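You operate a simulated robot arm through the tools that you are given. There is no shell and no other tool.

You are at the controls of a simulated robot arm. One attempt, no reset.

Task
Press the red cap home on the yellow cable stub.
Fine: clamp slider at GRIP before pressing, back at FREE after. Leave the other caps and the blue stub. Where these are worked on the way, their far stop is far enough and under half their travel is too little: clamp slider.

Only the result counts: the job must be done as asked and must still hold three seconds after the hand-in. Knocking over, shifting, dropping, spilling or breaking anything else fails it. Lids that push on must go on centred and level and be pressed home; caps that screw on are set level and turned clockwise until they are tight.

Robot
A 6-joint arm with a three-finger gripper, fixed in place. Base frame: the origin is at the foot of the arm, x ahead of it, y to its left, z up; the work surface is at about z = 760. Lengths are in mm, angles in degrees, forces in N, time in s.
Its first joint turns from -166.0 to 166.0 degrees. Payload 4.89 kg.
Tool frame: the origin (TCP) lies between the finger pads and is the grasp point; the fingertips stand 30 mm ahead of it; z points along the fingers, y is the line along which they close. Largest opening 164 mm; the body of the gripper starts 125 mm behind the TCP.
Orientation is that of the tool frame in the base frame, as a unit quaternion [w, x, y, z]. With the fingers straight down and closing along the base's y, the tool's x points along the base's -x, its y along +y and its z along -z.

Tools
- The arm moves only by the tool nudge_tool. Its arguments are lists of equal length, an entry for each row: "dp": the shift along the base's x, y, z in mm, a list of three; "dr": the turn, a rotation vector about the base's x, y, z in degrees, a list of three; "hand": the finger opening in mm, from 0 to 164. In form: {"dp": [[tx, ty, tz], ...], "dr": [[ax, ay, az], ...], "hand": [hand, ...]}. A call has 1 to 20 rows; each row shifts and turns the commanded pose from where the row before left it. Rows are played at 5 a second. More than 50 mm and 8.6 degrees between two rows, or a gripper value outside its range, and nothing of the call is played. Where a pose cannot be reached the arm comes as near as it can. A force on the tool above 70 N (or 10 N above the force at the start of the call, whichever is more), or a blocked arm, ends the call early, and 0.2 s more pass. The fingers move at their own pace (about 108 mm/s each) and stop on an object; they squeeze with about 21 N. The grip force told is the motor's: it shows also when the fingers shut on nothing. Time passes only in rows, and 0.2 s behind the last, so rows that do not move let the fingers close. It gives the time, the measured TCP pose, the force on the tool (base axes), the opening and the grip force at its end, in the units of the frame above (readings bear some noise), with the torque about the TCP (base axes, N m) and any sound that the robot's microphone picked up, and new pictures: "views" is both (left out), scene, wrist or none.
- Cameras (640 x 400 px; columns grow to the right, rows downward): "scene" is fixed at [51.4, 648.9, 1339.5]; the picture's right is [-0.82, -0.57, 0.00], its down [-0.24, 0.35, -0.91] and it looks along [0.51, -0.75, -0.42] (base axes); focal length 348 px, centre (320, 200). "wrist" rides on the gripper at [76, -2, -152] in the tool frame; the picture's right is [0.02, 1.00, 0.00], its down [-0.88, 0.02, -0.47] and it looks along [-0.47, 0.01, 0.88] (tool axes); focal length 247 px, centre (320, 200).
- raise_lower(by): slides the trunk up (or, below 0, down) by that many mm; the arm rides with it, the base frame stays. It gives what a move gives, with no picture.
- locate(camera, pixels): there is no depth. For up to 12 entries [column, row, z] of the newest picture of that camera ("zoom" is the newest enlarged one), the place [x, y] in the base frame at which the ray of that pixel passes the height z, good to about 2 mm. No time passes.
- close_up(camera, box): a new picture of the part [left, top, right, bottom] of that camera's present view, enlarged. No time passes.
- close_job(): hands the job in; it is judged then, once.

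Leave the gripper open and the arm clear of the work at the hand-in unless told otherwise.

The tools are called after "Request:" by a JSON object that holds its "method" and its "body". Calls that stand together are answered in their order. nudge_tool: Moves the arm, as the interface text tells. Its arguments: {"type":"object","properties":{"dp":{"type":"array","items":{"type":"array","items":{"type":"number"}}},"dr":{"type":"array","items":{"type":"array","items":{"type":"number"}}},"hand":{"type":"array","items":{"type":"number"}},"views":{"type":"string","enum":["both","scene","wrist","none"]}},"required":["dp","dr","hand"]} The other tools are called the same way: raise_lower (by) slides the trunk up or down; locate (camera, pixels) gives the place at which the rays of pixels pass given heights; close_up (camera, box) takes an enlarged picture of a part of a camera's view; close_job () hands the job in.

At the start:

```text
clock: 0.0
ee_pos: [650.5, 109.3, 1088.4]
tcp_rot: [0.0, 0.001, 1.0, -0.001]
contact_force: [-0.2, 0.3, -0.8]
wrist_torque: [-0.05, 0.0, -0.01]
width: 164.1
finger_force: 0.0
trunk travel left (down, up): [-75.0, 315.0]
```

scene: 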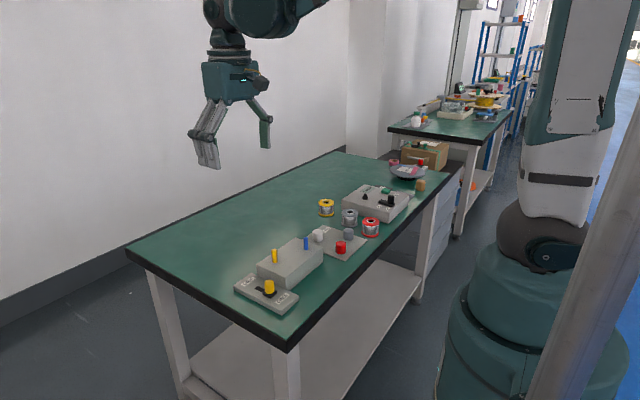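
wrist: 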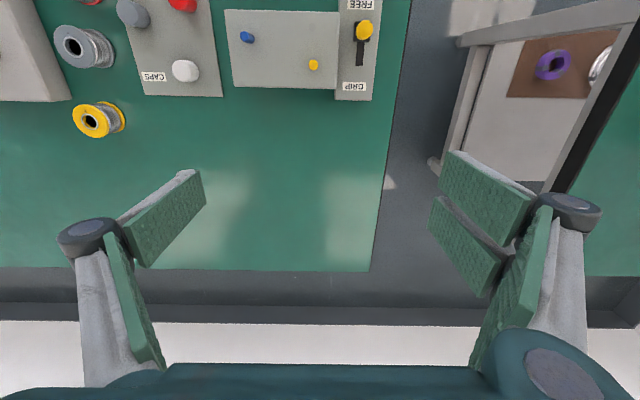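

I see the block with the yellow and blue stubs, a clamp slider with a yellow knob to its left in the scene view, and a caps tray. I'll enlarge these areas first.

Request:
{"method": "close_up", "body": {"camera": "scene", "box": [220, 190, 400, 320]}}

Request:
{"method": "close_up", "body": {"camera": "wrist", "box": [110, 0, 400, 120]}}

```text
3.08 times, centred on (310, 255) of scene
```

zoom: 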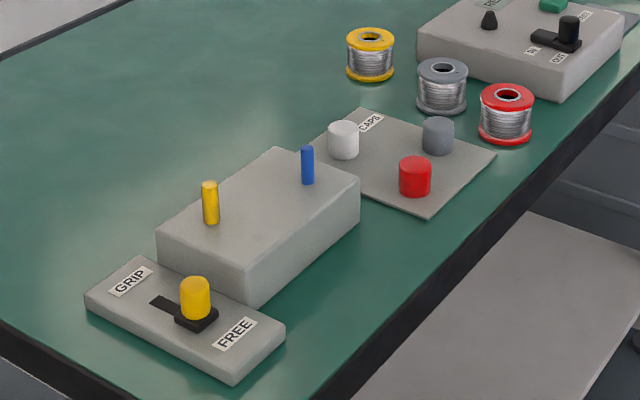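

```text
2.21 times, centred on (255, 60) of wrist
```

zoom: 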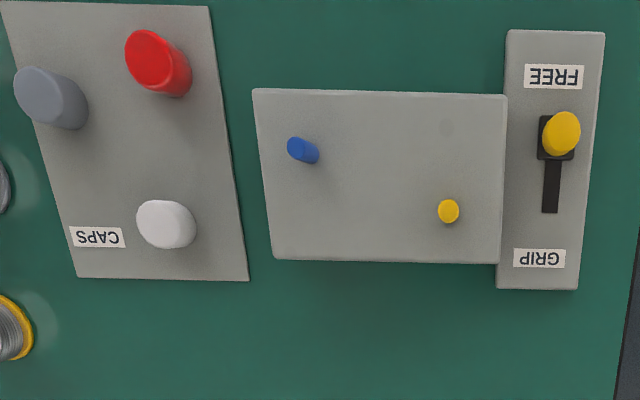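

I'll triangulate the main features from both cameras at several heights. The zoom is the wrist one.

Request:
{"method": "locate", "body": {"camera": "zoom", "pixels": [[448, 211, 820], [448, 211, 860], [448, 211, 900], [150, 57, 780], [150, 57, 800], [150, 57, 820], [565, 130, 800], [565, 130, 820], [565, 130, 840], [296, 148, 860], [166, 222, 790], [175, 85, 770]]}}

Request:
{"method": "locate", "body": {"camera": "scene", "pixels": [[274.3, 249.5, 820], [274.3, 249.5, 860], [274.3, 249.5, 900], [340.8, 242.7, 780], [340.8, 242.7, 800], [340.8, 242.7, 820], [269.4, 281.6, 800], [269.4, 281.6, 820], [269.4, 281.6, 840], [274.6, 261.8, 820], [340.8, 251.8, 762], [305.7, 238.2, 860]]}}

```text
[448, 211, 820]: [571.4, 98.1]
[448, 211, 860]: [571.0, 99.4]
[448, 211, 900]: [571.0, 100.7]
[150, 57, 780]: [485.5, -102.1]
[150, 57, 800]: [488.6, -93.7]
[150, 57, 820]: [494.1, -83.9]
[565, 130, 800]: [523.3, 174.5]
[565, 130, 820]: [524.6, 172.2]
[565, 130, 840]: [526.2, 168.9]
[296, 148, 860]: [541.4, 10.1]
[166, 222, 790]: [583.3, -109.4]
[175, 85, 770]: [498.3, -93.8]
```

```text
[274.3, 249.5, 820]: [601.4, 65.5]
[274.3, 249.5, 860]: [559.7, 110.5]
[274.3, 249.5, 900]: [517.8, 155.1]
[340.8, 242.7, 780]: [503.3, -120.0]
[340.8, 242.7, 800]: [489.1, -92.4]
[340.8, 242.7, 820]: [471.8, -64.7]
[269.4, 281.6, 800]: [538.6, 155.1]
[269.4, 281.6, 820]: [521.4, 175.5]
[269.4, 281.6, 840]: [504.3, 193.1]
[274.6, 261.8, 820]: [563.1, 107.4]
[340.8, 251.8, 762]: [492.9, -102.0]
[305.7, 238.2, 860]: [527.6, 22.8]
```

Estimates so far:

| Feature | x, y | z |
|---|---|---|
| Yellow stub | (571, 99) | top ≈ 849, base ≈ 813 |
| Red cap | (488, -93) | top ≈ 800 |
| Slider knob | (523, 173) | top ≈ 818 |

Next I'll pull the arm back and down for a closer wrist view. Nothing stands in that space.

Request:
{"method": "nudge_tool", "body": {"dp": [[-38, 0, -15], [-38, 0, -15], [-38, 0, -15], [-38, 0, -15], [-38, 0, -15], [-38, 0, -15], [0, 0, 0]], "dr": [[0, 0, 0], [0, 0, 0], [0, 0, 0], [0, 0, 0], [0, 0, 0], [0, 0, 0], [0, 0, 0]], "hand": [164, 164, 164, 164, 164, 164, 164]}}

```text
clock: 1.6
ee_pos: [421.1, 107.0, 997.8]
tcp_rot: [-0.001, 0.0, 1.0, 0.0]
contact_force: [-0.2, -0.6, -0.7]
wrist_torque: [0.0, 0.06, -0.02]
width: 163.9
finger_force: 0.1
trunk travel left (down, up): [-75.0, 315.0]
```

scene: 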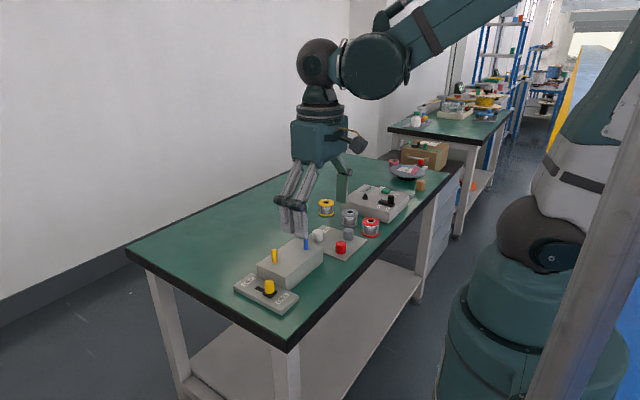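
wrist: 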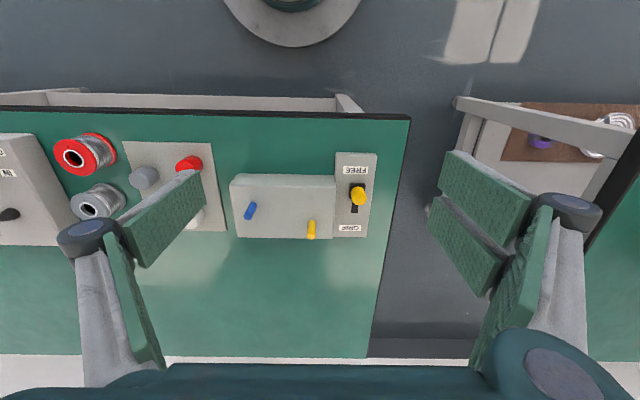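

I can see all the parts now. I'll zoom in on the block, slider and tray.

Request:
{"method": "close_up", "body": {"camera": "wrist", "box": [220, 140, 400, 250]}}

Request:
{"method": "close_up", "body": {"camera": "scene", "box": [225, 225, 315, 320]}}

```text
3.56 times, centred on (310, 195) of wrist
```

zoom: 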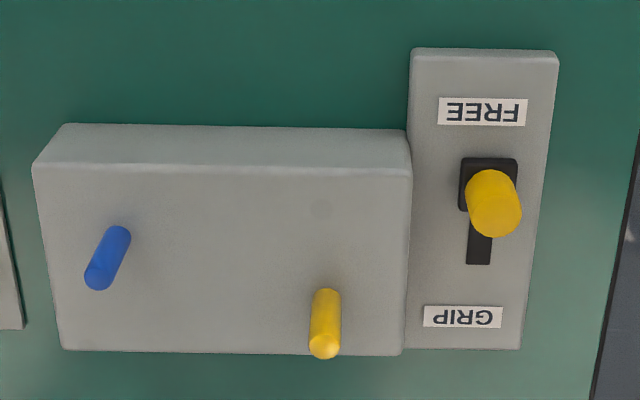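

```text
4.21 times, centred on (270, 272) of scene
```

zoom: 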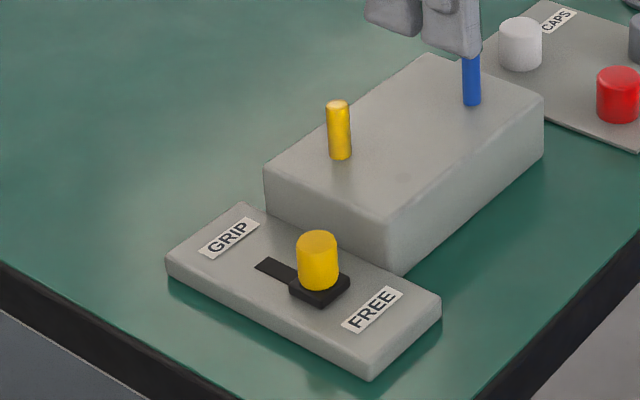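

Request:
{"method": "locate", "body": {"camera": "wrist", "pixels": [[311.4, 235.7, 849], [311.7, 222.5, 813], [360.6, 199.5, 818], [357.8, 192.2, 788], [354.4, 213.0, 782], [357.0, 183.2, 788], [335.6, 209.0, 812], [335.8, 152.3, 782], [376.6, 152.9, 782], [334.4, 236.5, 782], [366.2, 236.8, 782], [188.0, 163.0, 800]]}}

Request:
{"method": "locate", "body": {"camera": "scene", "pixels": [[274.3, 249.0, 849], [274.8, 261.5, 813], [269.2, 281.3, 818], [269.5, 291.0, 788], [257.0, 286.7, 782], [302.0, 297.5, 782], [284.0, 313.3, 782], [262.0, 237.0, 849]]}}

Request:
{"method": "close_up", "body": {"camera": "wrist", "box": [110, 130, 240, 240]}}

Request:
{"method": "close_up", "body": {"camera": "scene", "box": [300, 215, 380, 265]}}

```text
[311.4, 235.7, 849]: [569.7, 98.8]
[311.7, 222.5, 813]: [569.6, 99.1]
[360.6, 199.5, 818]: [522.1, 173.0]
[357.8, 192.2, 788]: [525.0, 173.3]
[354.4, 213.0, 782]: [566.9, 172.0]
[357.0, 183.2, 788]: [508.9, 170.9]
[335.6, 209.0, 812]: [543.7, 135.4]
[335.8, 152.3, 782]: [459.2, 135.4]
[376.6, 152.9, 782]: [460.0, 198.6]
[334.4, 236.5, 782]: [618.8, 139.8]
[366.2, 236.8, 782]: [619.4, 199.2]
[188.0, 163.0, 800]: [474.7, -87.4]
```

```text
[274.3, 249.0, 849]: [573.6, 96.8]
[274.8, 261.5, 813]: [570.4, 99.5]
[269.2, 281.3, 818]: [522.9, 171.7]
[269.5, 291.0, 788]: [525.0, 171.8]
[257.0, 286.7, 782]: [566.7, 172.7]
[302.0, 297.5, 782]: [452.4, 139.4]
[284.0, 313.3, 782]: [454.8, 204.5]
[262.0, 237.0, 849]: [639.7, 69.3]
```

```text
3.64 times, centred on (175, 185) of wrist
```

zoom: 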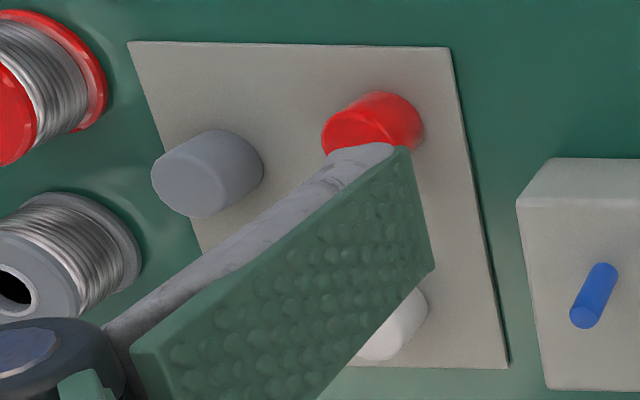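

```text
8.00 times, centred on (340, 240) of scene
```

zoom: 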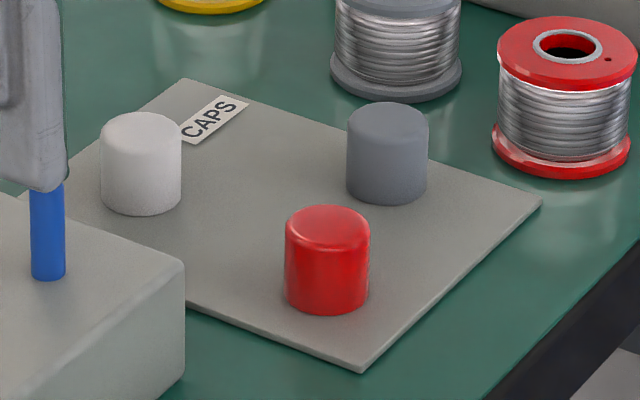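

The slider knob sits at about (523, 172.5) and its slot ends near x = 567, so GRIP lies toward +x. My plan is to close the fingers, lower them on the −x side of the knob with the tips above the plate, and push toward +x. First I'll go above the pre-push point.

Request:
{"method": "nudge_tool", "body": {"dp": [[10, 17, -20], [18, 24, -29], [29, 24.5, -29], [0, 0, 0], [0, 0, 0], [0, 0, 0]], "dr": [[0, 0, 0], [0, 0, 0], [0, 0, 0], [0, 0, 0], [0, 0, 0], [0, 0, 0]], "hand": [100, 50, 0, 0, 0, 0]}}

```text
clock: 3.0
ee_pos: [481.0, 173.1, 920.1]
tcp_rot: [0.0, 0.0, 1.0, 0.0]
contact_force: [0.5, -0.6, -0.1]
wrist_torque: [0.0, 0.04, -0.01]
width: 0.0
finger_force: 20.9
trunk travel left (down, up): [-75.0, 315.0]
```

scene: 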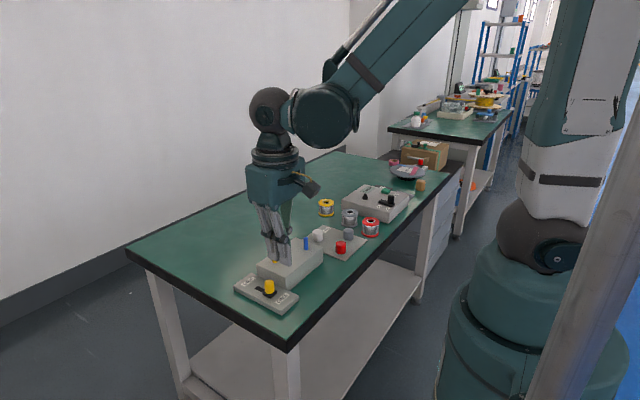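
wrist: 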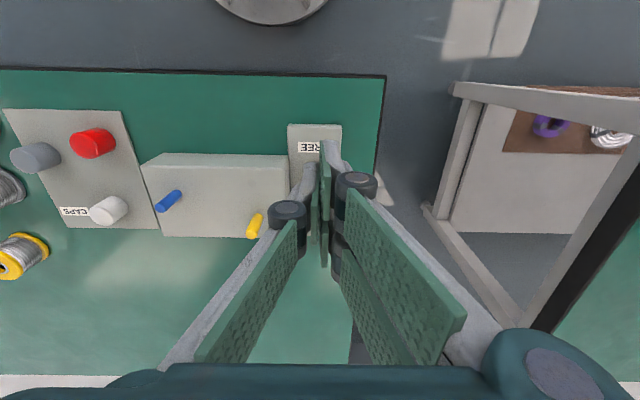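

The fingers are shut at (481, 173, 920). Their leading face is at x ≈ 494 and the knob's edge is at about 511. Next I'll lower to TCP z ≈ 829, which puts the tips at about 799, and stop short of contact.

Request:
{"method": "nudge_tool", "body": {"dp": [[0, 0, -30], [0, 0, -30], [0, 0, -21], [0, 0, -10], [0, 0, 0]], "dr": [[0, 0, 0], [0, 0, 0], [0, 0, 0], [0, 0, 0], [0, 0, 0]], "hand": [0, 0, 0, 0, 0]}}

Request:
{"method": "close_up", "body": {"camera": "scene", "box": [215, 220, 335, 320]}}

```text
clock: 4.2
ee_pos: [481.3, 175.5, 829.0]
tcp_rot: [0.0, 0.0, 1.0, 0.0]
contact_force: [-0.5, -0.4, 0.6]
wrist_torque: [0.0, 0.02, -0.01]
width: 0.1
finger_force: 20.8
trunk travel left (down, up): [-75.0, 315.0]
```

scene: 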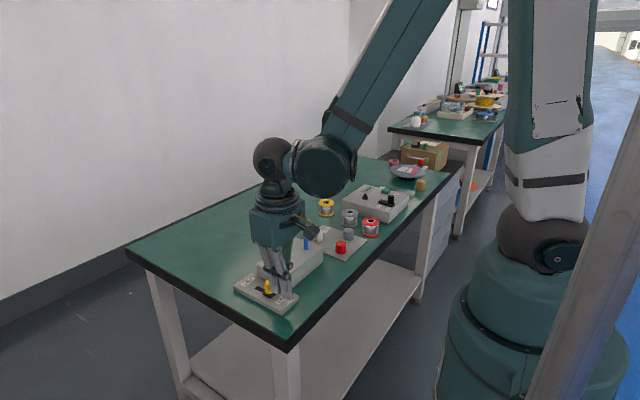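
wrist: 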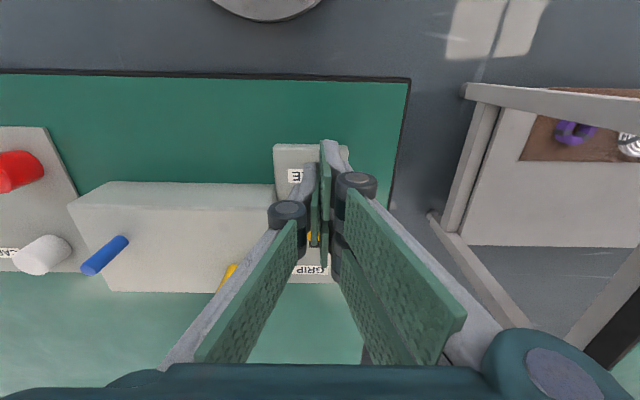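

```text
4.00 times, centred on (275, 270) of scene
```

zoom: 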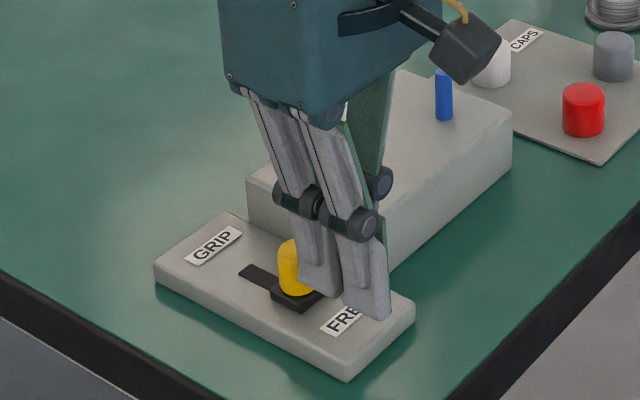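

I'm beside the knob, on the FREE side, with no contact force. Now I'll push toward +x in small steps and watch the force.

Request:
{"method": "nudge_tool", "body": {"dp": [[5, -1, 0], [5, -1, 0], [5, 0, 0], [5, 0, 0], [5, 0, 0], [5, 0, 0], [0, 0, 0]], "dr": [[0, 0, 0], [0, 0, 0], [0, 0, 0], [0, 0, 0], [0, 0, 0], [0, 0, 0], [0, 0, 0]], "hand": [0, 0, 0, 0, 0, 0, 0]}}

Request:
{"method": "close_up", "body": {"camera": "scene", "box": [215, 220, 335, 320]}}

```text
clock: 5.8
ee_pos: [510.9, 173.5, 829.7]
tcp_rot: [0.001, 0.001, 1.0, 0.001]
contact_force: [-0.2, -0.1, 0.1]
wrist_torque: [0.06, -0.03, -0.02]
width: 0.0
finger_force: 20.9
trunk travel left (down, up): [-75.0, 315.0]
```

scene: 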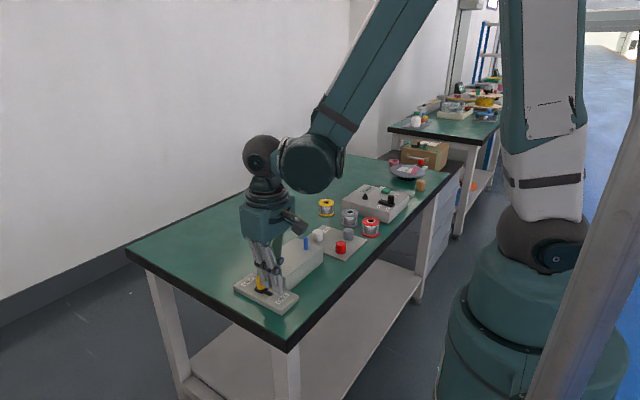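
wrist: 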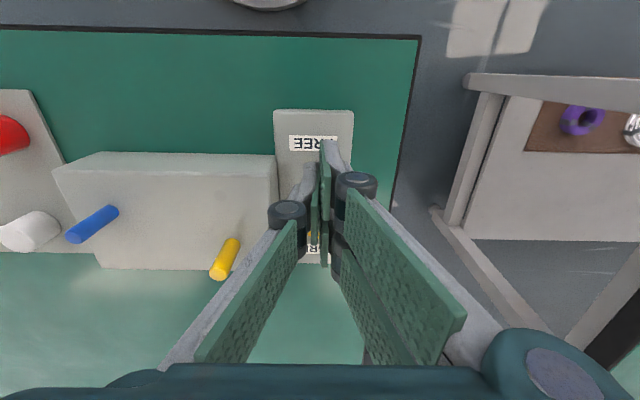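

```text
4.00 times, centred on (275, 270) of scene
```

zoom: 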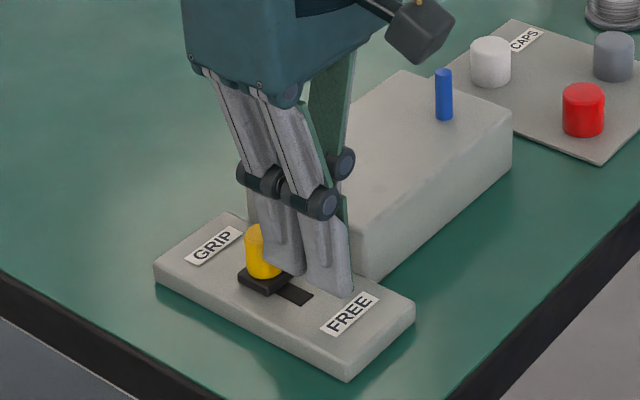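

The slider is moving and has gone well past halfway. I'll carry on in smaller steps to its stop.

Request:
{"method": "nudge_tool", "body": {"dp": [[3, 0, 0], [3, 0, 0], [3, 0, 0], [2, 0, 0], [2, 0, 0], [0, 0, 0]], "dr": [[0, 0, 0], [0, 0, 0], [0, 0, 0], [0, 0, 0], [0, 0, 0], [0, 0, 0]], "hand": [0, 0, 0, 0, 0, 0]}}

Request:
{"method": "close_up", "body": {"camera": "scene", "box": [215, 220, 335, 320]}}

```text
clock: 7.2
ee_pos: [523.5, 173.2, 828.8]
tcp_rot: [0.0, -0.001, 1.0, 0.0]
contact_force: [-0.3, 0.2, -0.2]
wrist_torque: [0.0, 0.01, -0.04]
width: 0.1
finger_force: 21.0
trunk travel left (down, up): [-75.0, 315.0]
```

scene: 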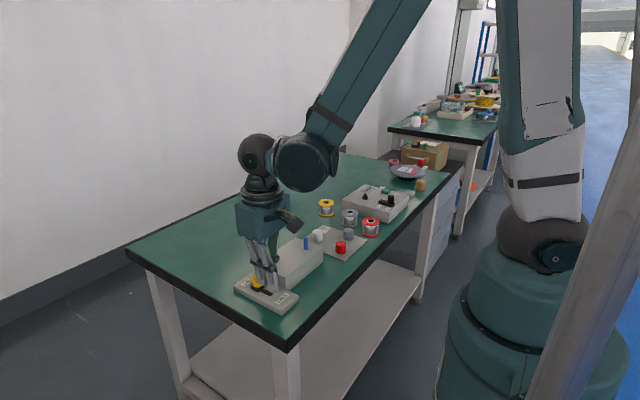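
wrist: 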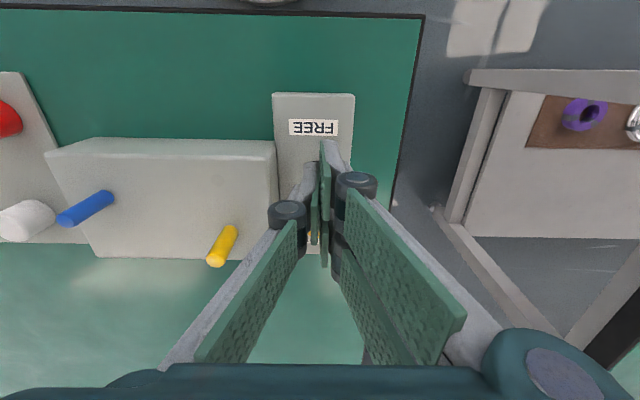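

```text
4.00 times, centred on (275, 270) of scene
```

zoom: 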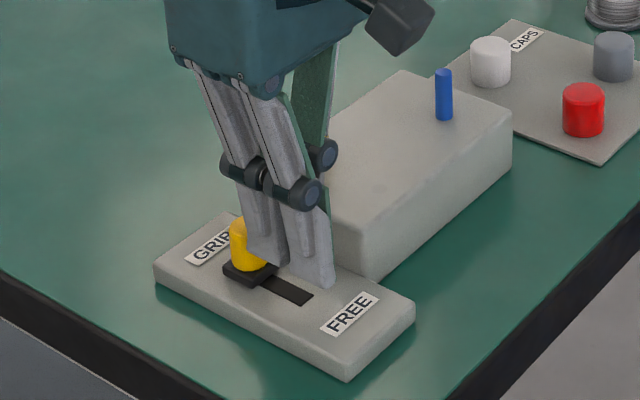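

There's still no stop force. I'll keep going in 2 mm steps.

Request:
{"method": "nudge_tool", "body": {"dp": [[2, 0, 0], [2, 0, 0], [2, 0, 0], [2, 0, 0], [2, 0, 0], [0, 0, 0]], "dr": [[0, 0, 0], [0, 0, 0], [0, 0, 0], [0, 0, 0], [0, 0, 0], [0, 0, 0]], "hand": [0, 0, 0, 0, 0, 0]}}

Request:
{"method": "close_up", "body": {"camera": "scene", "box": [215, 220, 335, 320]}}

```text
clock: 8.1
ee_pos: [524.2, 172.4, 828.7]
tcp_rot: [-0.004, -0.001, 1.0, 0.001]
contact_force: [-20.7, 3.0, 0.7]
wrist_torque: [0.08, 0.38, 0.06]
width: 0.1
finger_force: 21.3
trunk travel left (down, up): [-75.0, 315.0]
stopped in row 4: the force on the tool passed its limit at 76 N (the readings are from after the stop); the commanded pose is now the measured one
```

scene: 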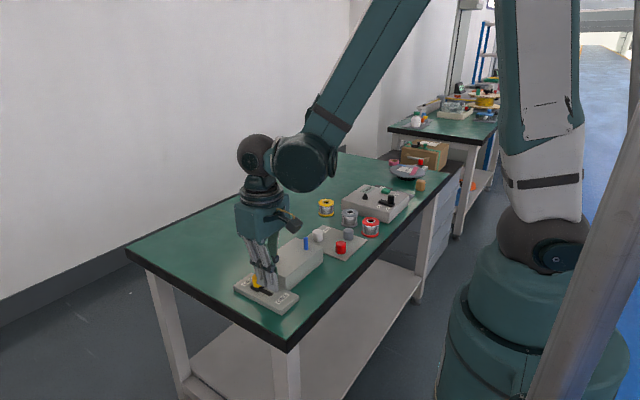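
wrist: 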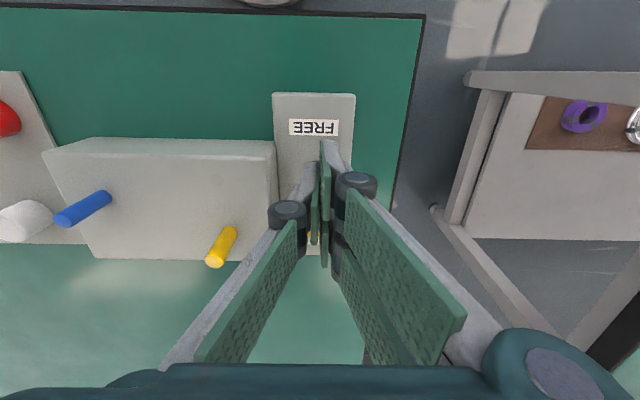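

```text
4.00 times, centred on (275, 270) of scene
```

zoom: 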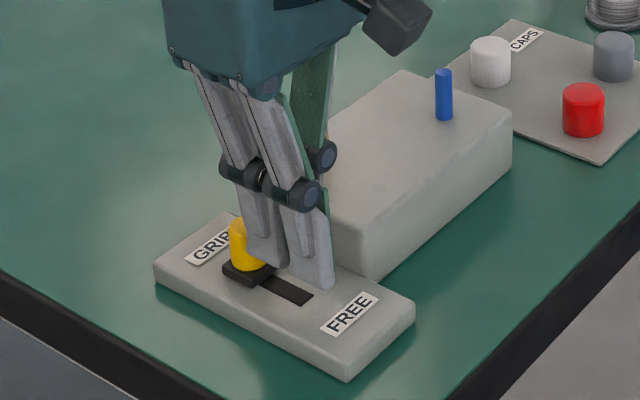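

The slider hit its far stop at GRIP: a 76 N peak with no further motion. I'll back off, lift straight up, and head toward the red cap at safe height with the fingers opening.

Request:
{"method": "nudge_tool", "body": {"dp": [[-8, 0, 0], [-10, 0, 10], [0, 0, 45], [0, 0, 45], [0, 0, 40], [-23, -40, 0], [-23, -44, 0], [-23, -44, 0], [0, -44, 0], [0, -44, 0], [0, -44, 0], [0, 0, 0]], "dr": [[0, 0, 0], [0, 0, 0], [0, 0, 0], [0, 0, 0], [0, 0, 0], [0, 0, 0], [0, 0, 0], [0, 0, 0], [0, 0, 0], [0, 0, 0], [0, 0, 0], [0, 0, 0]], "hand": [0, 0, 0, 0, 0, 10, 20, 30, 40, 50, 70, 70]}}

Request:
{"method": "close_up", "body": {"camera": "scene", "box": [215, 220, 335, 320]}}

Request:
{"method": "locate", "body": {"camera": "scene", "pixels": [[348.4, 229.0, 798], [317.5, 230.1, 798], [340.9, 242.6, 798], [340.9, 244.0, 798]]}}

```text
clock: 10.7
ee_pos: [439.2, -87.3, 969.0]
tcp_rot: [-0.002, 0.0, 1.0, 0.001]
contact_force: [-0.2, 0.3, -0.1]
wrist_torque: [-0.09, -0.03, -0.02]
width: 70.0
finger_force: 0.0
trunk travel left (down, up): [-75.0, 315.0]
```

scene: 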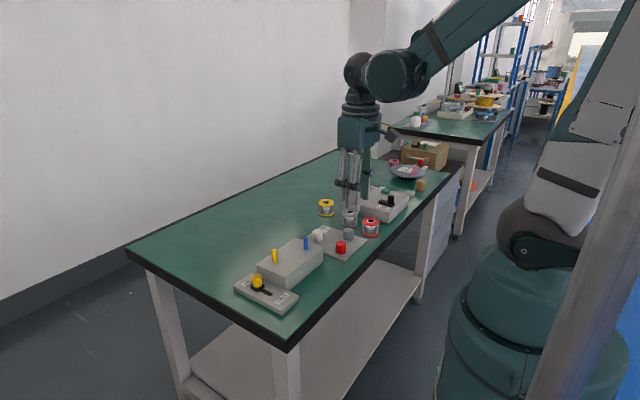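
wrist: 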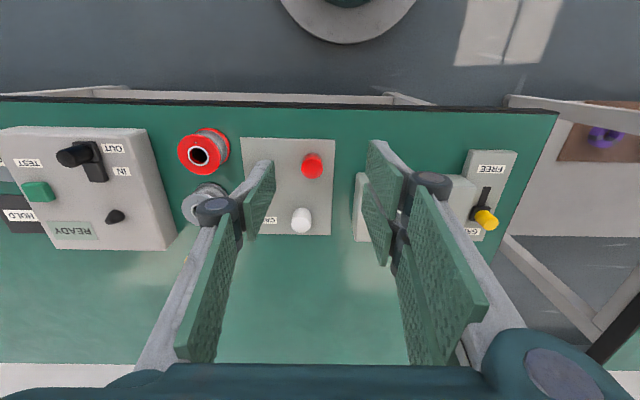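

```text
4.00 times, centred on (275, 270) of scene
```

zoom: 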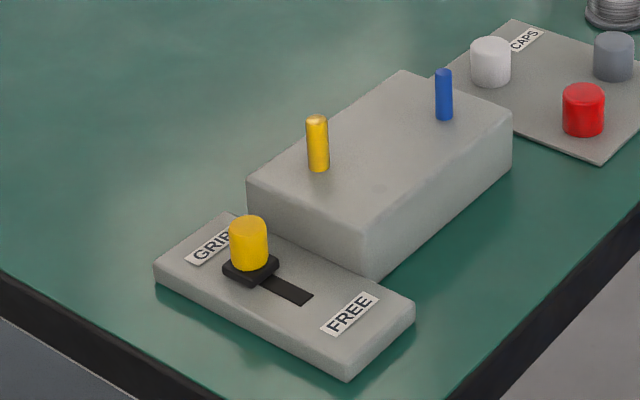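

```text
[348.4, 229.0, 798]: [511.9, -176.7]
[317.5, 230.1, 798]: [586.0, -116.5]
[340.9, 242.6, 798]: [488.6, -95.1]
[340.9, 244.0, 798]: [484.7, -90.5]
```

The slider is at GRIP. The gray cap is at about y = −176, so there is room to keep the fingers closing along y with a limited opening. I'll zoom the wrist view to locate the red cap more precisely.

Request:
{"method": "close_up", "body": {"camera": "wrist", "box": [260, 130, 370, 240]}}

```text
3.64 times, centred on (315, 185) of wrist
```

zoom: 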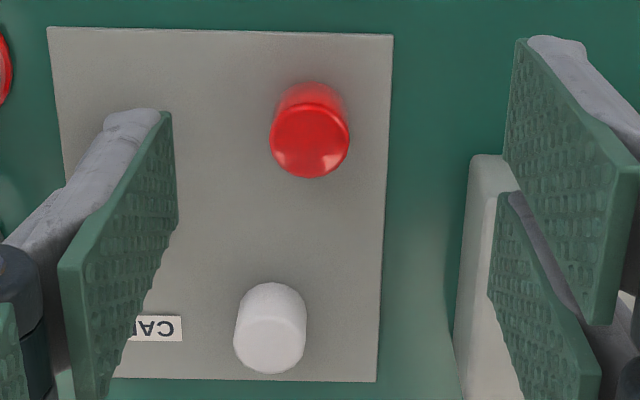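

Request:
{"method": "locate", "body": {"camera": "zoom", "pixels": [[310, 141, 797], [310, 141, 800], [270, 141, 798], [349, 141, 798], [310, 178, 798], [310, 104, 798], [309, 82, 765], [310, 117, 765], [270, 328, 798]]}}

```text
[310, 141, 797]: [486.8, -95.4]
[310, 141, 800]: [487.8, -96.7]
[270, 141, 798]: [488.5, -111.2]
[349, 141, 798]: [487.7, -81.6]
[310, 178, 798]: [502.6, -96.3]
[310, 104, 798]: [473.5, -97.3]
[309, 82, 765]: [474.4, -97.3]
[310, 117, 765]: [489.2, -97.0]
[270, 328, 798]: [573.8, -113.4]
```

The cap's centre is about (488, −96), its diameter about 30, and its top about z = 798. Next I'll move above it with a 60 mm opening and lower to z ≈ 850 to check alignment.

Request:
{"method": "nudge_tool", "body": {"dp": [[24.5, -4, -20], [24.5, -4.5, -33], [0, 0, -33], [0, 0, -33], [0, 0, 0]], "dr": [[0, 0, 0], [0, 0, 0], [0, 0, 0], [0, 0, 0], [0, 0, 0]], "hand": [60, 60, 60, 60, 60]}}

Request:
{"method": "close_up", "body": {"camera": "scene", "box": [300, 205, 380, 265]}}

Request:
{"method": "close_up", "body": {"camera": "wrist", "box": [240, 110, 420, 240]}}

```text
clock: 11.9
ee_pos: [486.0, -94.2, 848.0]
tcp_rot: [-0.003, 0.0, 1.0, 0.0]
contact_force: [1.2, -0.4, 1.0]
wrist_torque: [0.01, -0.01, -0.01]
width: 60.2
finger_force: 0.1
trunk travel left (down, up): [-75.0, 315.0]
```

scene: 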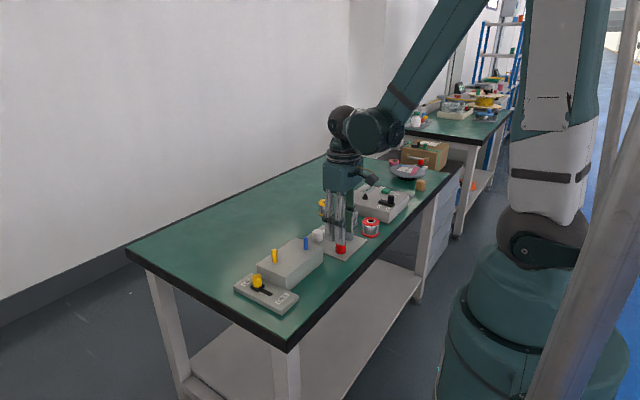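
wrist: 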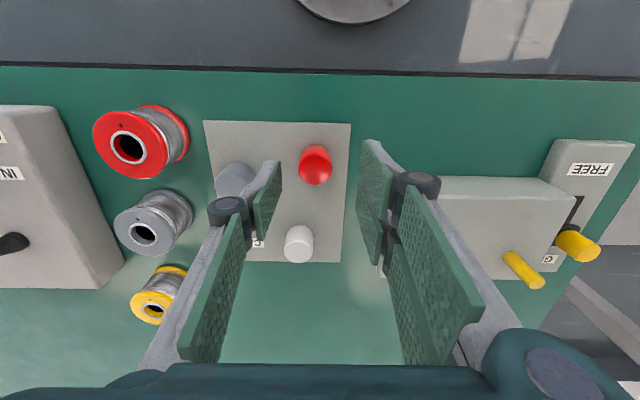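

```text
6.67 times, centred on (340, 235) of scene
```

zoom: 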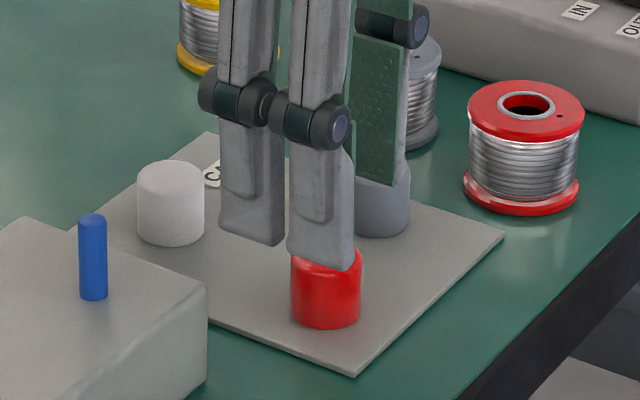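

```text
3.08 times, centred on (330, 175) of wrist
```

zoom: 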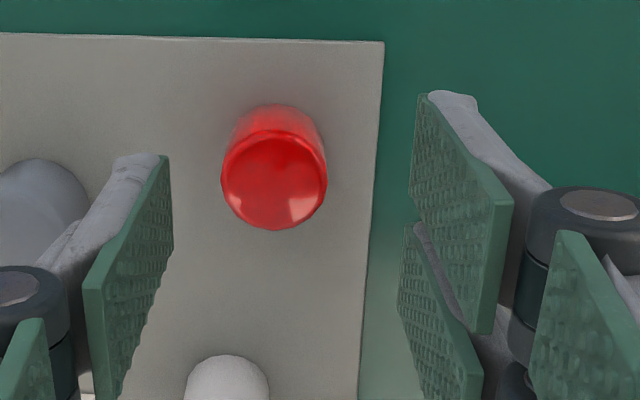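

I'll check where the knob ended up, since that tells me how wide the finger really is, and re-measure the cap from this view.

Request:
{"method": "locate", "body": {"camera": "scene", "pixels": [[257.3, 276.3, 818], [257.5, 286.5, 788]]}}

Request:
{"method": "locate", "body": {"camera": "zoom", "pixels": [[274, 181, 798], [222, 181, 798], [327, 181, 798], [274, 230, 798], [274, 132, 798], [275, 105, 765], [462, 95, 818], [470, 330, 818], [165, 160, 818]]}}

```text
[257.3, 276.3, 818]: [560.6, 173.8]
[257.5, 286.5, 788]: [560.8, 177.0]
```

```text
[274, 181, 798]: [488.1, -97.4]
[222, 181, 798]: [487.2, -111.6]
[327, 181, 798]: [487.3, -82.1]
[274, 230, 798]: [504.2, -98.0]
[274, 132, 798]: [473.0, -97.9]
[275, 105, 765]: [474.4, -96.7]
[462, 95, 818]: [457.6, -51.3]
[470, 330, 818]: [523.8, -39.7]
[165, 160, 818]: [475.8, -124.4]
```

The cap centre reads about (488, −97) again. I'll shift +2 in x and −2.5 in y, and lower to TCP z ≈ 805 so the tips are at about 775, above the tray. Then I'll close on the cap.

Request:
{"method": "nudge_tool", "body": {"dp": [[2, -2.5, 0], [0, 0, -20], [0, 0, -15], [0, 0, -8], [0, 0, 0], [0, 0, 0], [0, 0, 0], [0, 0, 0]], "dr": [[0, 0, 0], [0, 0, 0], [0, 0, 0], [0, 0, 0], [0, 0, 0], [0, 0, 0], [0, 0, 0], [0, 0, 0]], "hand": [60, 60, 60, 60, 60, 40, 0, 0]}}

Request:
{"method": "close_up", "body": {"camera": "scene", "box": [300, 205, 380, 265]}}

Request:
{"method": "close_up", "body": {"camera": "wrist", "box": [240, 110, 420, 240]}}

```text
clock: 13.7
ee_pos: [489.5, -98.2, 804.8]
tcp_rot: [-0.003, 0.0, 1.0, 0.0]
contact_force: [0.4, -0.5, -0.7]
wrist_torque: [-0.04, -0.01, -0.01]
width: 29.7
finger_force: 20.6
trunk travel left (down, up): [-75.0, 315.0]
```

scene: 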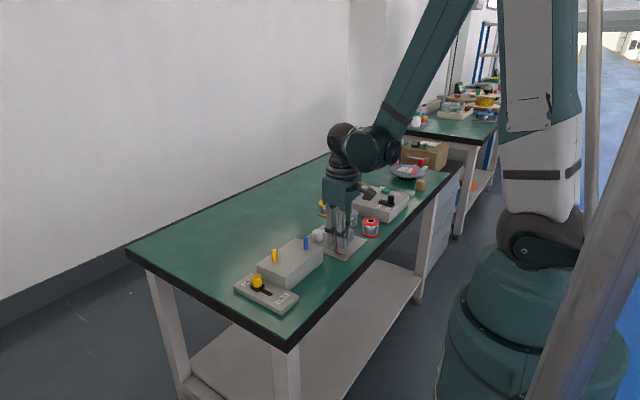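
wrist: 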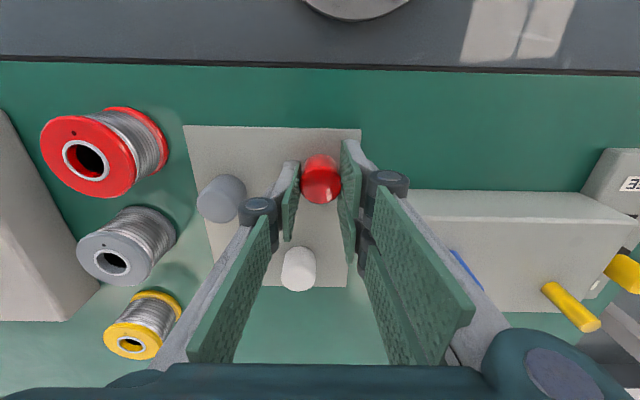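

```text
6.67 times, centred on (340, 235) of scene
```

zoom: 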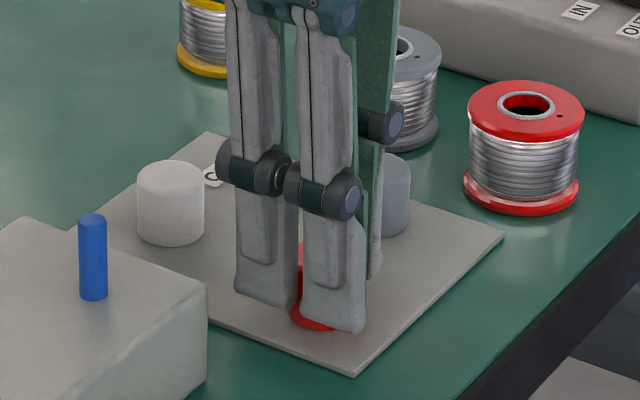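

```text
3.08 times, centred on (330, 175) of wrist
```

zoom: 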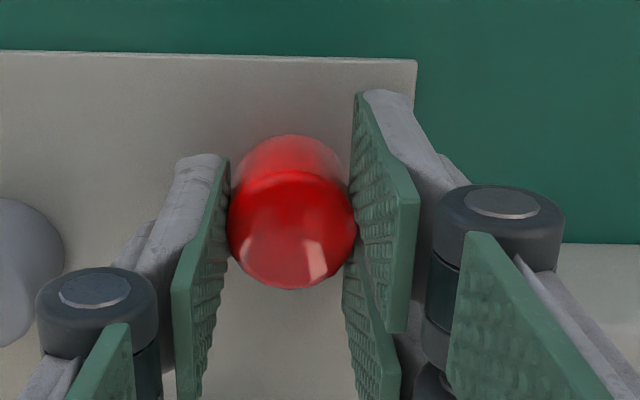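

The cap is gripped at a width of 29.7. I'll measure where it sits relative to the TCP.

Request:
{"method": "locate", "body": {"camera": "zoom", "pixels": [[292, 229, 798], [292, 290, 798], [292, 171, 798], [228, 229, 798], [356, 229, 798], [292, 135, 765]]}}

Request:
{"method": "nudge_tool", "body": {"dp": [[0, 0, 10], [0, 0, 30], [0, 0, 40], [0, 0, 40], [0, 0, 15], [0, 0, 0]], "dr": [[0, 0, 0], [0, 0, 0], [0, 0, 0], [0, 0, 0], [0, 0, 0], [0, 0, 0]], "hand": [0, 0, 0, 0, 0, 0]}}

Request:
{"method": "close_up", "body": {"camera": "scene", "box": [280, 160, 400, 260]}}

Request:
{"method": "close_up", "body": {"camera": "wrist", "box": [240, 110, 420, 240]}}

```text
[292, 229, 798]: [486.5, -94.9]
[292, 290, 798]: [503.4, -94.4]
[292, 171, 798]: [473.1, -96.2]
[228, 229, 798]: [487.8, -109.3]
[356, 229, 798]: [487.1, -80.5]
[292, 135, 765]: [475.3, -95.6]
```

```text
clock: 15.1
ee_pos: [489.6, -101.3, 941.4]
tcp_rot: [-0.002, -0.001, 1.0, 0.0]
contact_force: [-1.0, 0.2, -0.4]
wrist_torque: [0.02, -0.01, 0.02]
width: 29.8
finger_force: 21.4
trunk travel left (down, up): [-75.0, 315.0]
```

scene: 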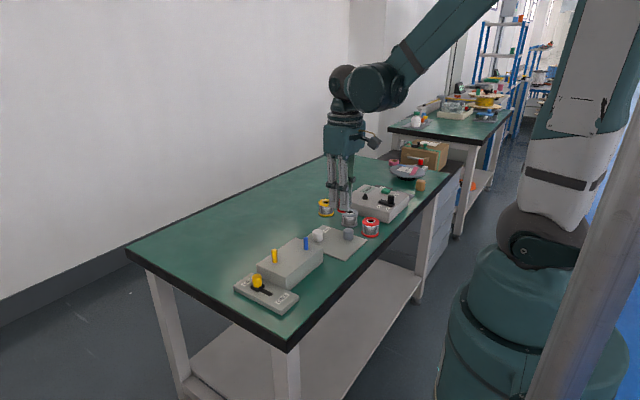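
wrist: 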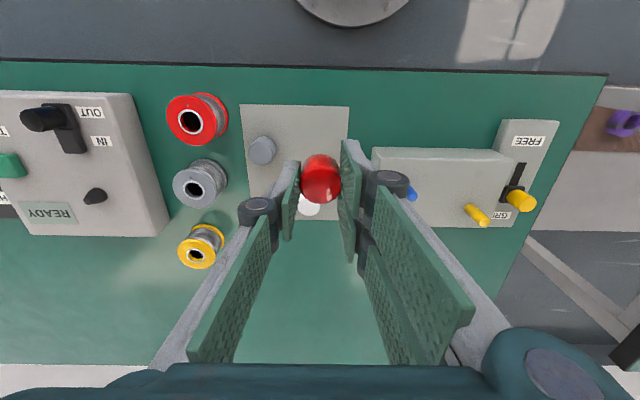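

```text
4.00 times, centred on (340, 210) of scene
```

zoom: 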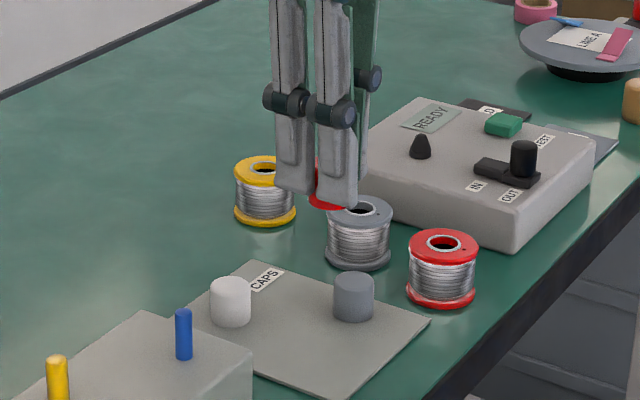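

```text
3.08 times, centred on (330, 175) of wrist
```

zoom: 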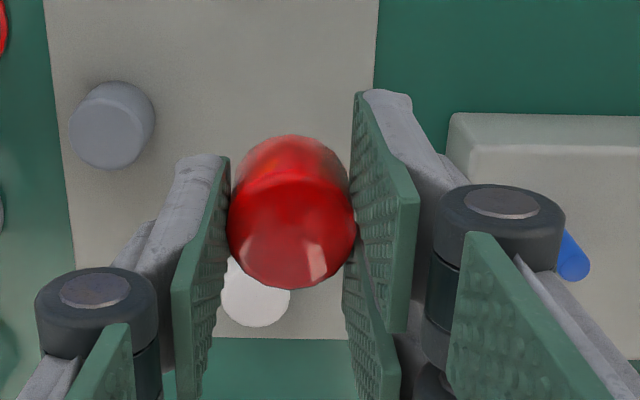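

The cap is lifted cleanly. Next I'll move above the yellow stub by the relative offset (+82, +195) and a bit higher, so the wrist camera can see both the cap and the stub.

Request:
{"method": "nudge_tool", "body": {"dp": [[16.4, 39, 9], [16.4, 39, 9], [16.4, 39, 9], [16.4, 39, 9], [16.4, 39, 9], [0, 0, 0], [0, 0, 0]], "dr": [[0, 0, 0], [0, 0, 0], [0, 0, 0], [0, 0, 0], [0, 0, 0], [0, 0, 0], [0, 0, 0]], "hand": [0, 0, 0, 0, 0, 0, 0]}}

Request:
{"method": "close_up", "body": {"camera": "scene", "box": [215, 170, 335, 270]}}

Request:
{"method": "close_up", "body": {"camera": "wrist", "box": [270, 130, 370, 210]}}

```text
clock: 16.7
ee_pos: [570.7, 94.8, 987.2]
tcp_rot: [-0.003, 0.0, 1.0, 0.0]
contact_force: [0.1, 0.0, -0.8]
wrist_torque: [0.06, 0.04, 0.02]
width: 29.7
finger_force: 21.4
trunk travel left (down, up): [-75.0, 315.0]
```

scene: 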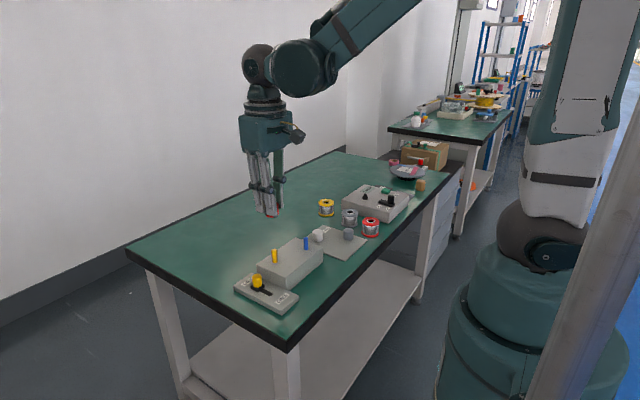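
wrist: 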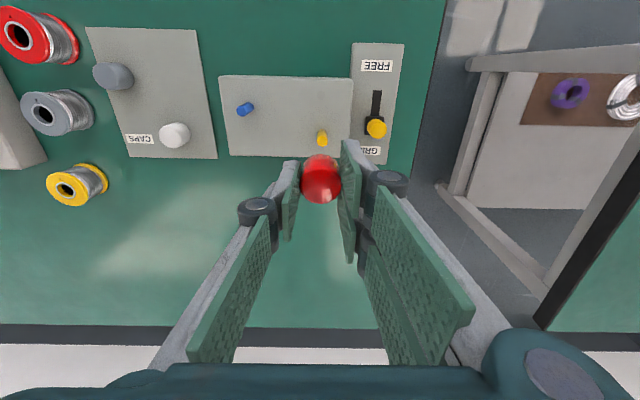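

```text
4.00 times, centred on (275, 220) of scene
```

zoom: 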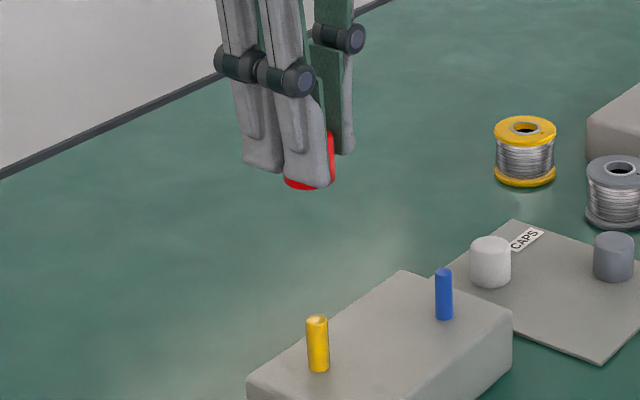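

```text
5.00 times, centred on (320, 170) of wrist
```

zoom: 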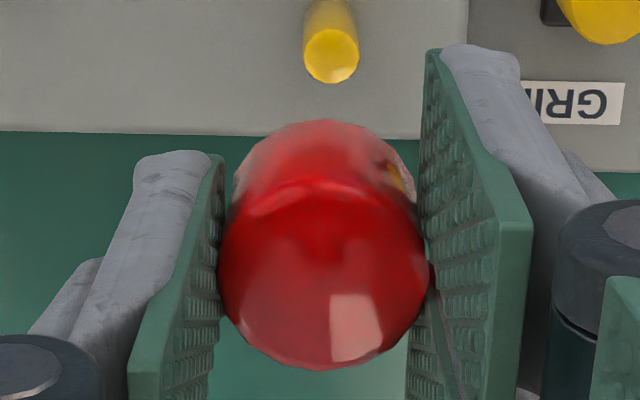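

Both the stub top at zoom (331, 56) and the cap top at zoom (322, 270) are visible. I'll locate both in this one frame to get the relative offset.

Request:
{"method": "locate", "body": {"camera": "zoom", "pixels": [[331, 56, 849], [331, 56, 846], [331, 56, 852], [303, 56, 849], [359, 56, 849], [331, 83, 849], [331, 28, 849], [322, 270, 980], [322, 370, 980], [218, 270, 980], [428, 270, 980], [322, 120, 947]]}}

Request:
{"method": "locate", "body": {"camera": "scene", "pixels": [[274.3, 250.0, 849], [274.6, 262.0, 813]]}}

```text
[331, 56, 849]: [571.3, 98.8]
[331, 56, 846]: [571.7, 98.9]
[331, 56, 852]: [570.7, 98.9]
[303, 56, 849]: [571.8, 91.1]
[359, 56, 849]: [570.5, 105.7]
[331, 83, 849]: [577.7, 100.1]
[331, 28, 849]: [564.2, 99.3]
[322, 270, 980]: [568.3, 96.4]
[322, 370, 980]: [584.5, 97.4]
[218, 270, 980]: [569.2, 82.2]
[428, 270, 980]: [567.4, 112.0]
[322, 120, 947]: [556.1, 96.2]
```

```text
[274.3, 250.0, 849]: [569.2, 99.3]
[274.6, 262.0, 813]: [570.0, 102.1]
```

In that frame the cap centre is about (569.5, 97) and the stub about (571, 98.8). I'll apply (+1.5, +1.8) and lower until the cap's rim is just above the stub, then check sideways in both cameras.

Request:
{"method": "nudge_tool", "body": {"dp": [[1.5, 1.8, -24], [0, 0, -30], [0, 0, -20], [0, 0, -10], [0, 0, 0], [0, 0, 0]], "dr": [[0, 0, 0], [0, 0, 0], [0, 0, 0], [0, 0, 0], [0, 0, 0], [0, 0, 0]], "hand": [0, 0, 0, 0, 0, 0]}}

Request:
{"method": "close_up", "body": {"camera": "scene", "box": [244, 220, 308, 270]}}

Request:
{"method": "close_up", "body": {"camera": "wrist", "box": [270, 130, 370, 210]}}

```text
clock: 18.1
ee_pos: [572.8, 98.5, 901.9]
tcp_rot: [-0.003, 0.0, 1.0, 0.0]
contact_force: [0.5, 0.0, -0.2]
wrist_torque: [-0.01, -0.04, -0.01]
width: 29.7
finger_force: 21.2
trunk travel left (down, up): [-75.0, 315.0]
```

scene: 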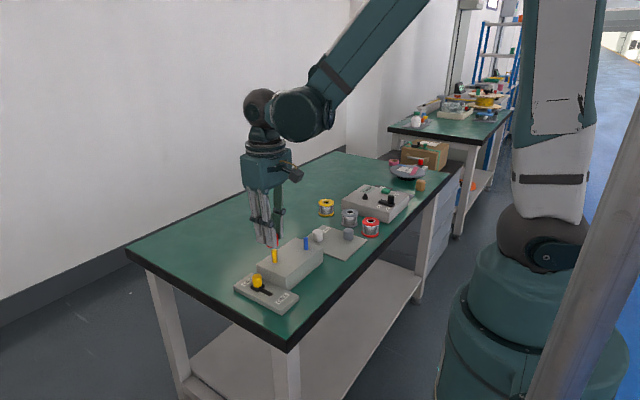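
wrist: 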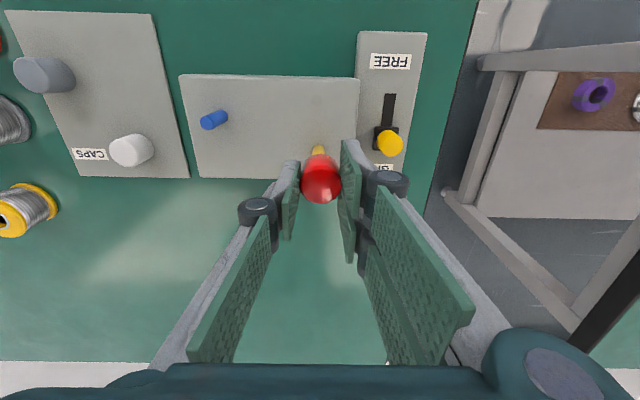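

```text
8.00 times, centred on (276, 245) of scene
```

zoom: 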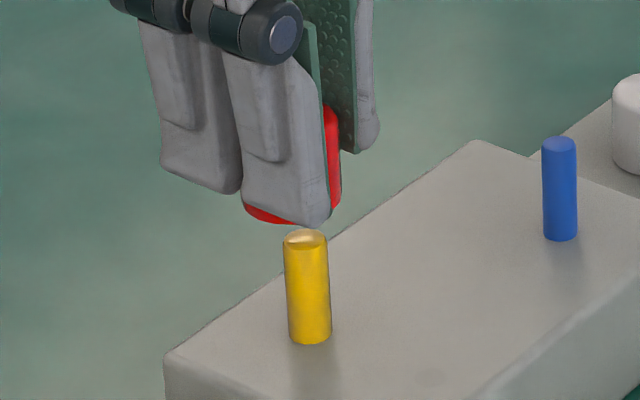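

```text
5.00 times, centred on (320, 170) of wrist
```

zoom: 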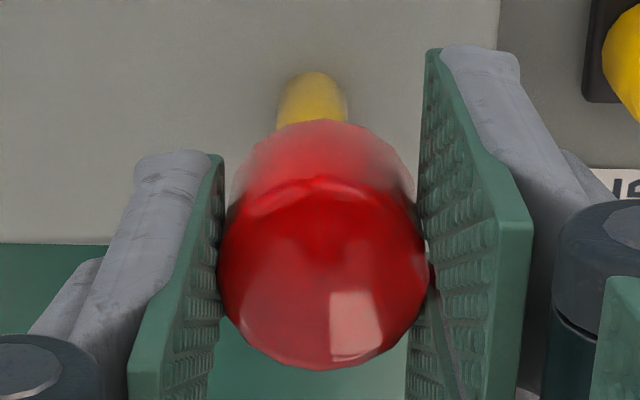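

The wrist view puts the stub at column 312 and the cap at column 322. In the scene view the cap is also left of the stub. I'll quantify both offsets.

Request:
{"method": "locate", "body": {"camera": "zoom", "pixels": [[313, 72, 813], [277, 100, 822], [347, 100, 822], [322, 120, 862], [231, 190, 862], [414, 190, 862], [322, 370, 895], [218, 270, 895], [428, 270, 895]]}}

Request:
{"method": "locate", "body": {"camera": "scene", "pixels": [[266.4, 245.6, 862], [278.6, 245.4, 862], [278.6, 232, 890], [271.5, 250, 849], [277.0, 250, 849], [272.1, 262, 813], [277.5, 262, 813]]}}

```text
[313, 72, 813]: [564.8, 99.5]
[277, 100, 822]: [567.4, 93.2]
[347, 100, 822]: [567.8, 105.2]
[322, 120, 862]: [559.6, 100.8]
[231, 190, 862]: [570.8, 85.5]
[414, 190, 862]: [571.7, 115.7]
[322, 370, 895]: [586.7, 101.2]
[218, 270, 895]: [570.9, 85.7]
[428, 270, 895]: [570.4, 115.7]
```

```text
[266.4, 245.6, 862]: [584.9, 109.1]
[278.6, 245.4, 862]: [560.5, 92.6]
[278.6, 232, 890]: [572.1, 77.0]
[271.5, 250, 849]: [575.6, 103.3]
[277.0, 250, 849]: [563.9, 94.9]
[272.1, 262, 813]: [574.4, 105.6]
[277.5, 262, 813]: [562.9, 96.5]
```

The cap is about 2 mm too far in +y, and 2 to 3.5 mm too far in +x. I'll correct by (−2.8, −1.9), lower 5 mm, and look again.

Request:
{"method": "nudge_tool", "body": {"dp": [[-2.8, -1.9, -5], [0, 0, 0], [0, 0, 0]], "dr": [[0, 0, 0], [0, 0, 0], [0, 0, 0]], "hand": [0, 0, 0], "views": "none"}}

Request:
{"method": "close_up", "body": {"camera": "scene", "box": [258, 230, 290, 250]}}

Request:
{"method": "close_up", "body": {"camera": "wrist", "box": [290, 135, 350, 172]}}

```text
clock: 18.9
ee_pos: [570.8, 96.8, 897.5]
tcp_rot: [-0.003, 0.0, 1.0, 0.0]
contact_force: [0.0, -0.6, 0.3]
wrist_torque: [0.0, -0.01, -0.02]
width: 29.9
finger_force: 21.1
trunk travel left (down, up): [-75.0, 315.0]
```

```text
16.00 times, centred on (274, 240) of scene
```

zoom: 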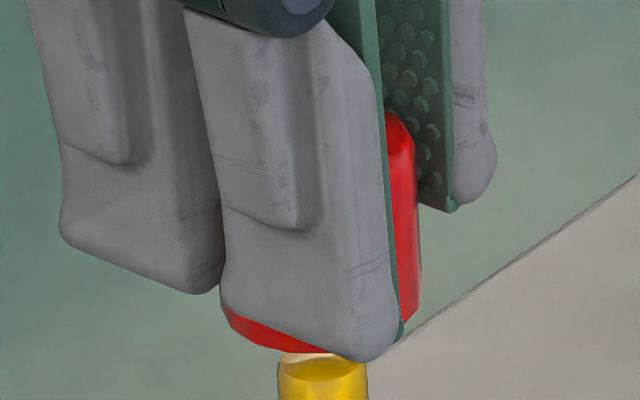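

```text
10.67 times, centred on (320, 154) of wrist
```

zoom: 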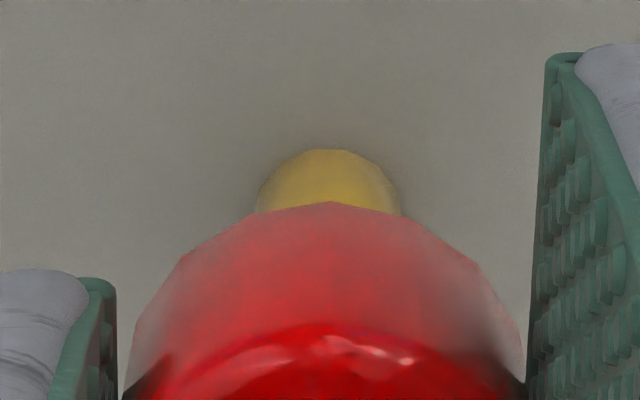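

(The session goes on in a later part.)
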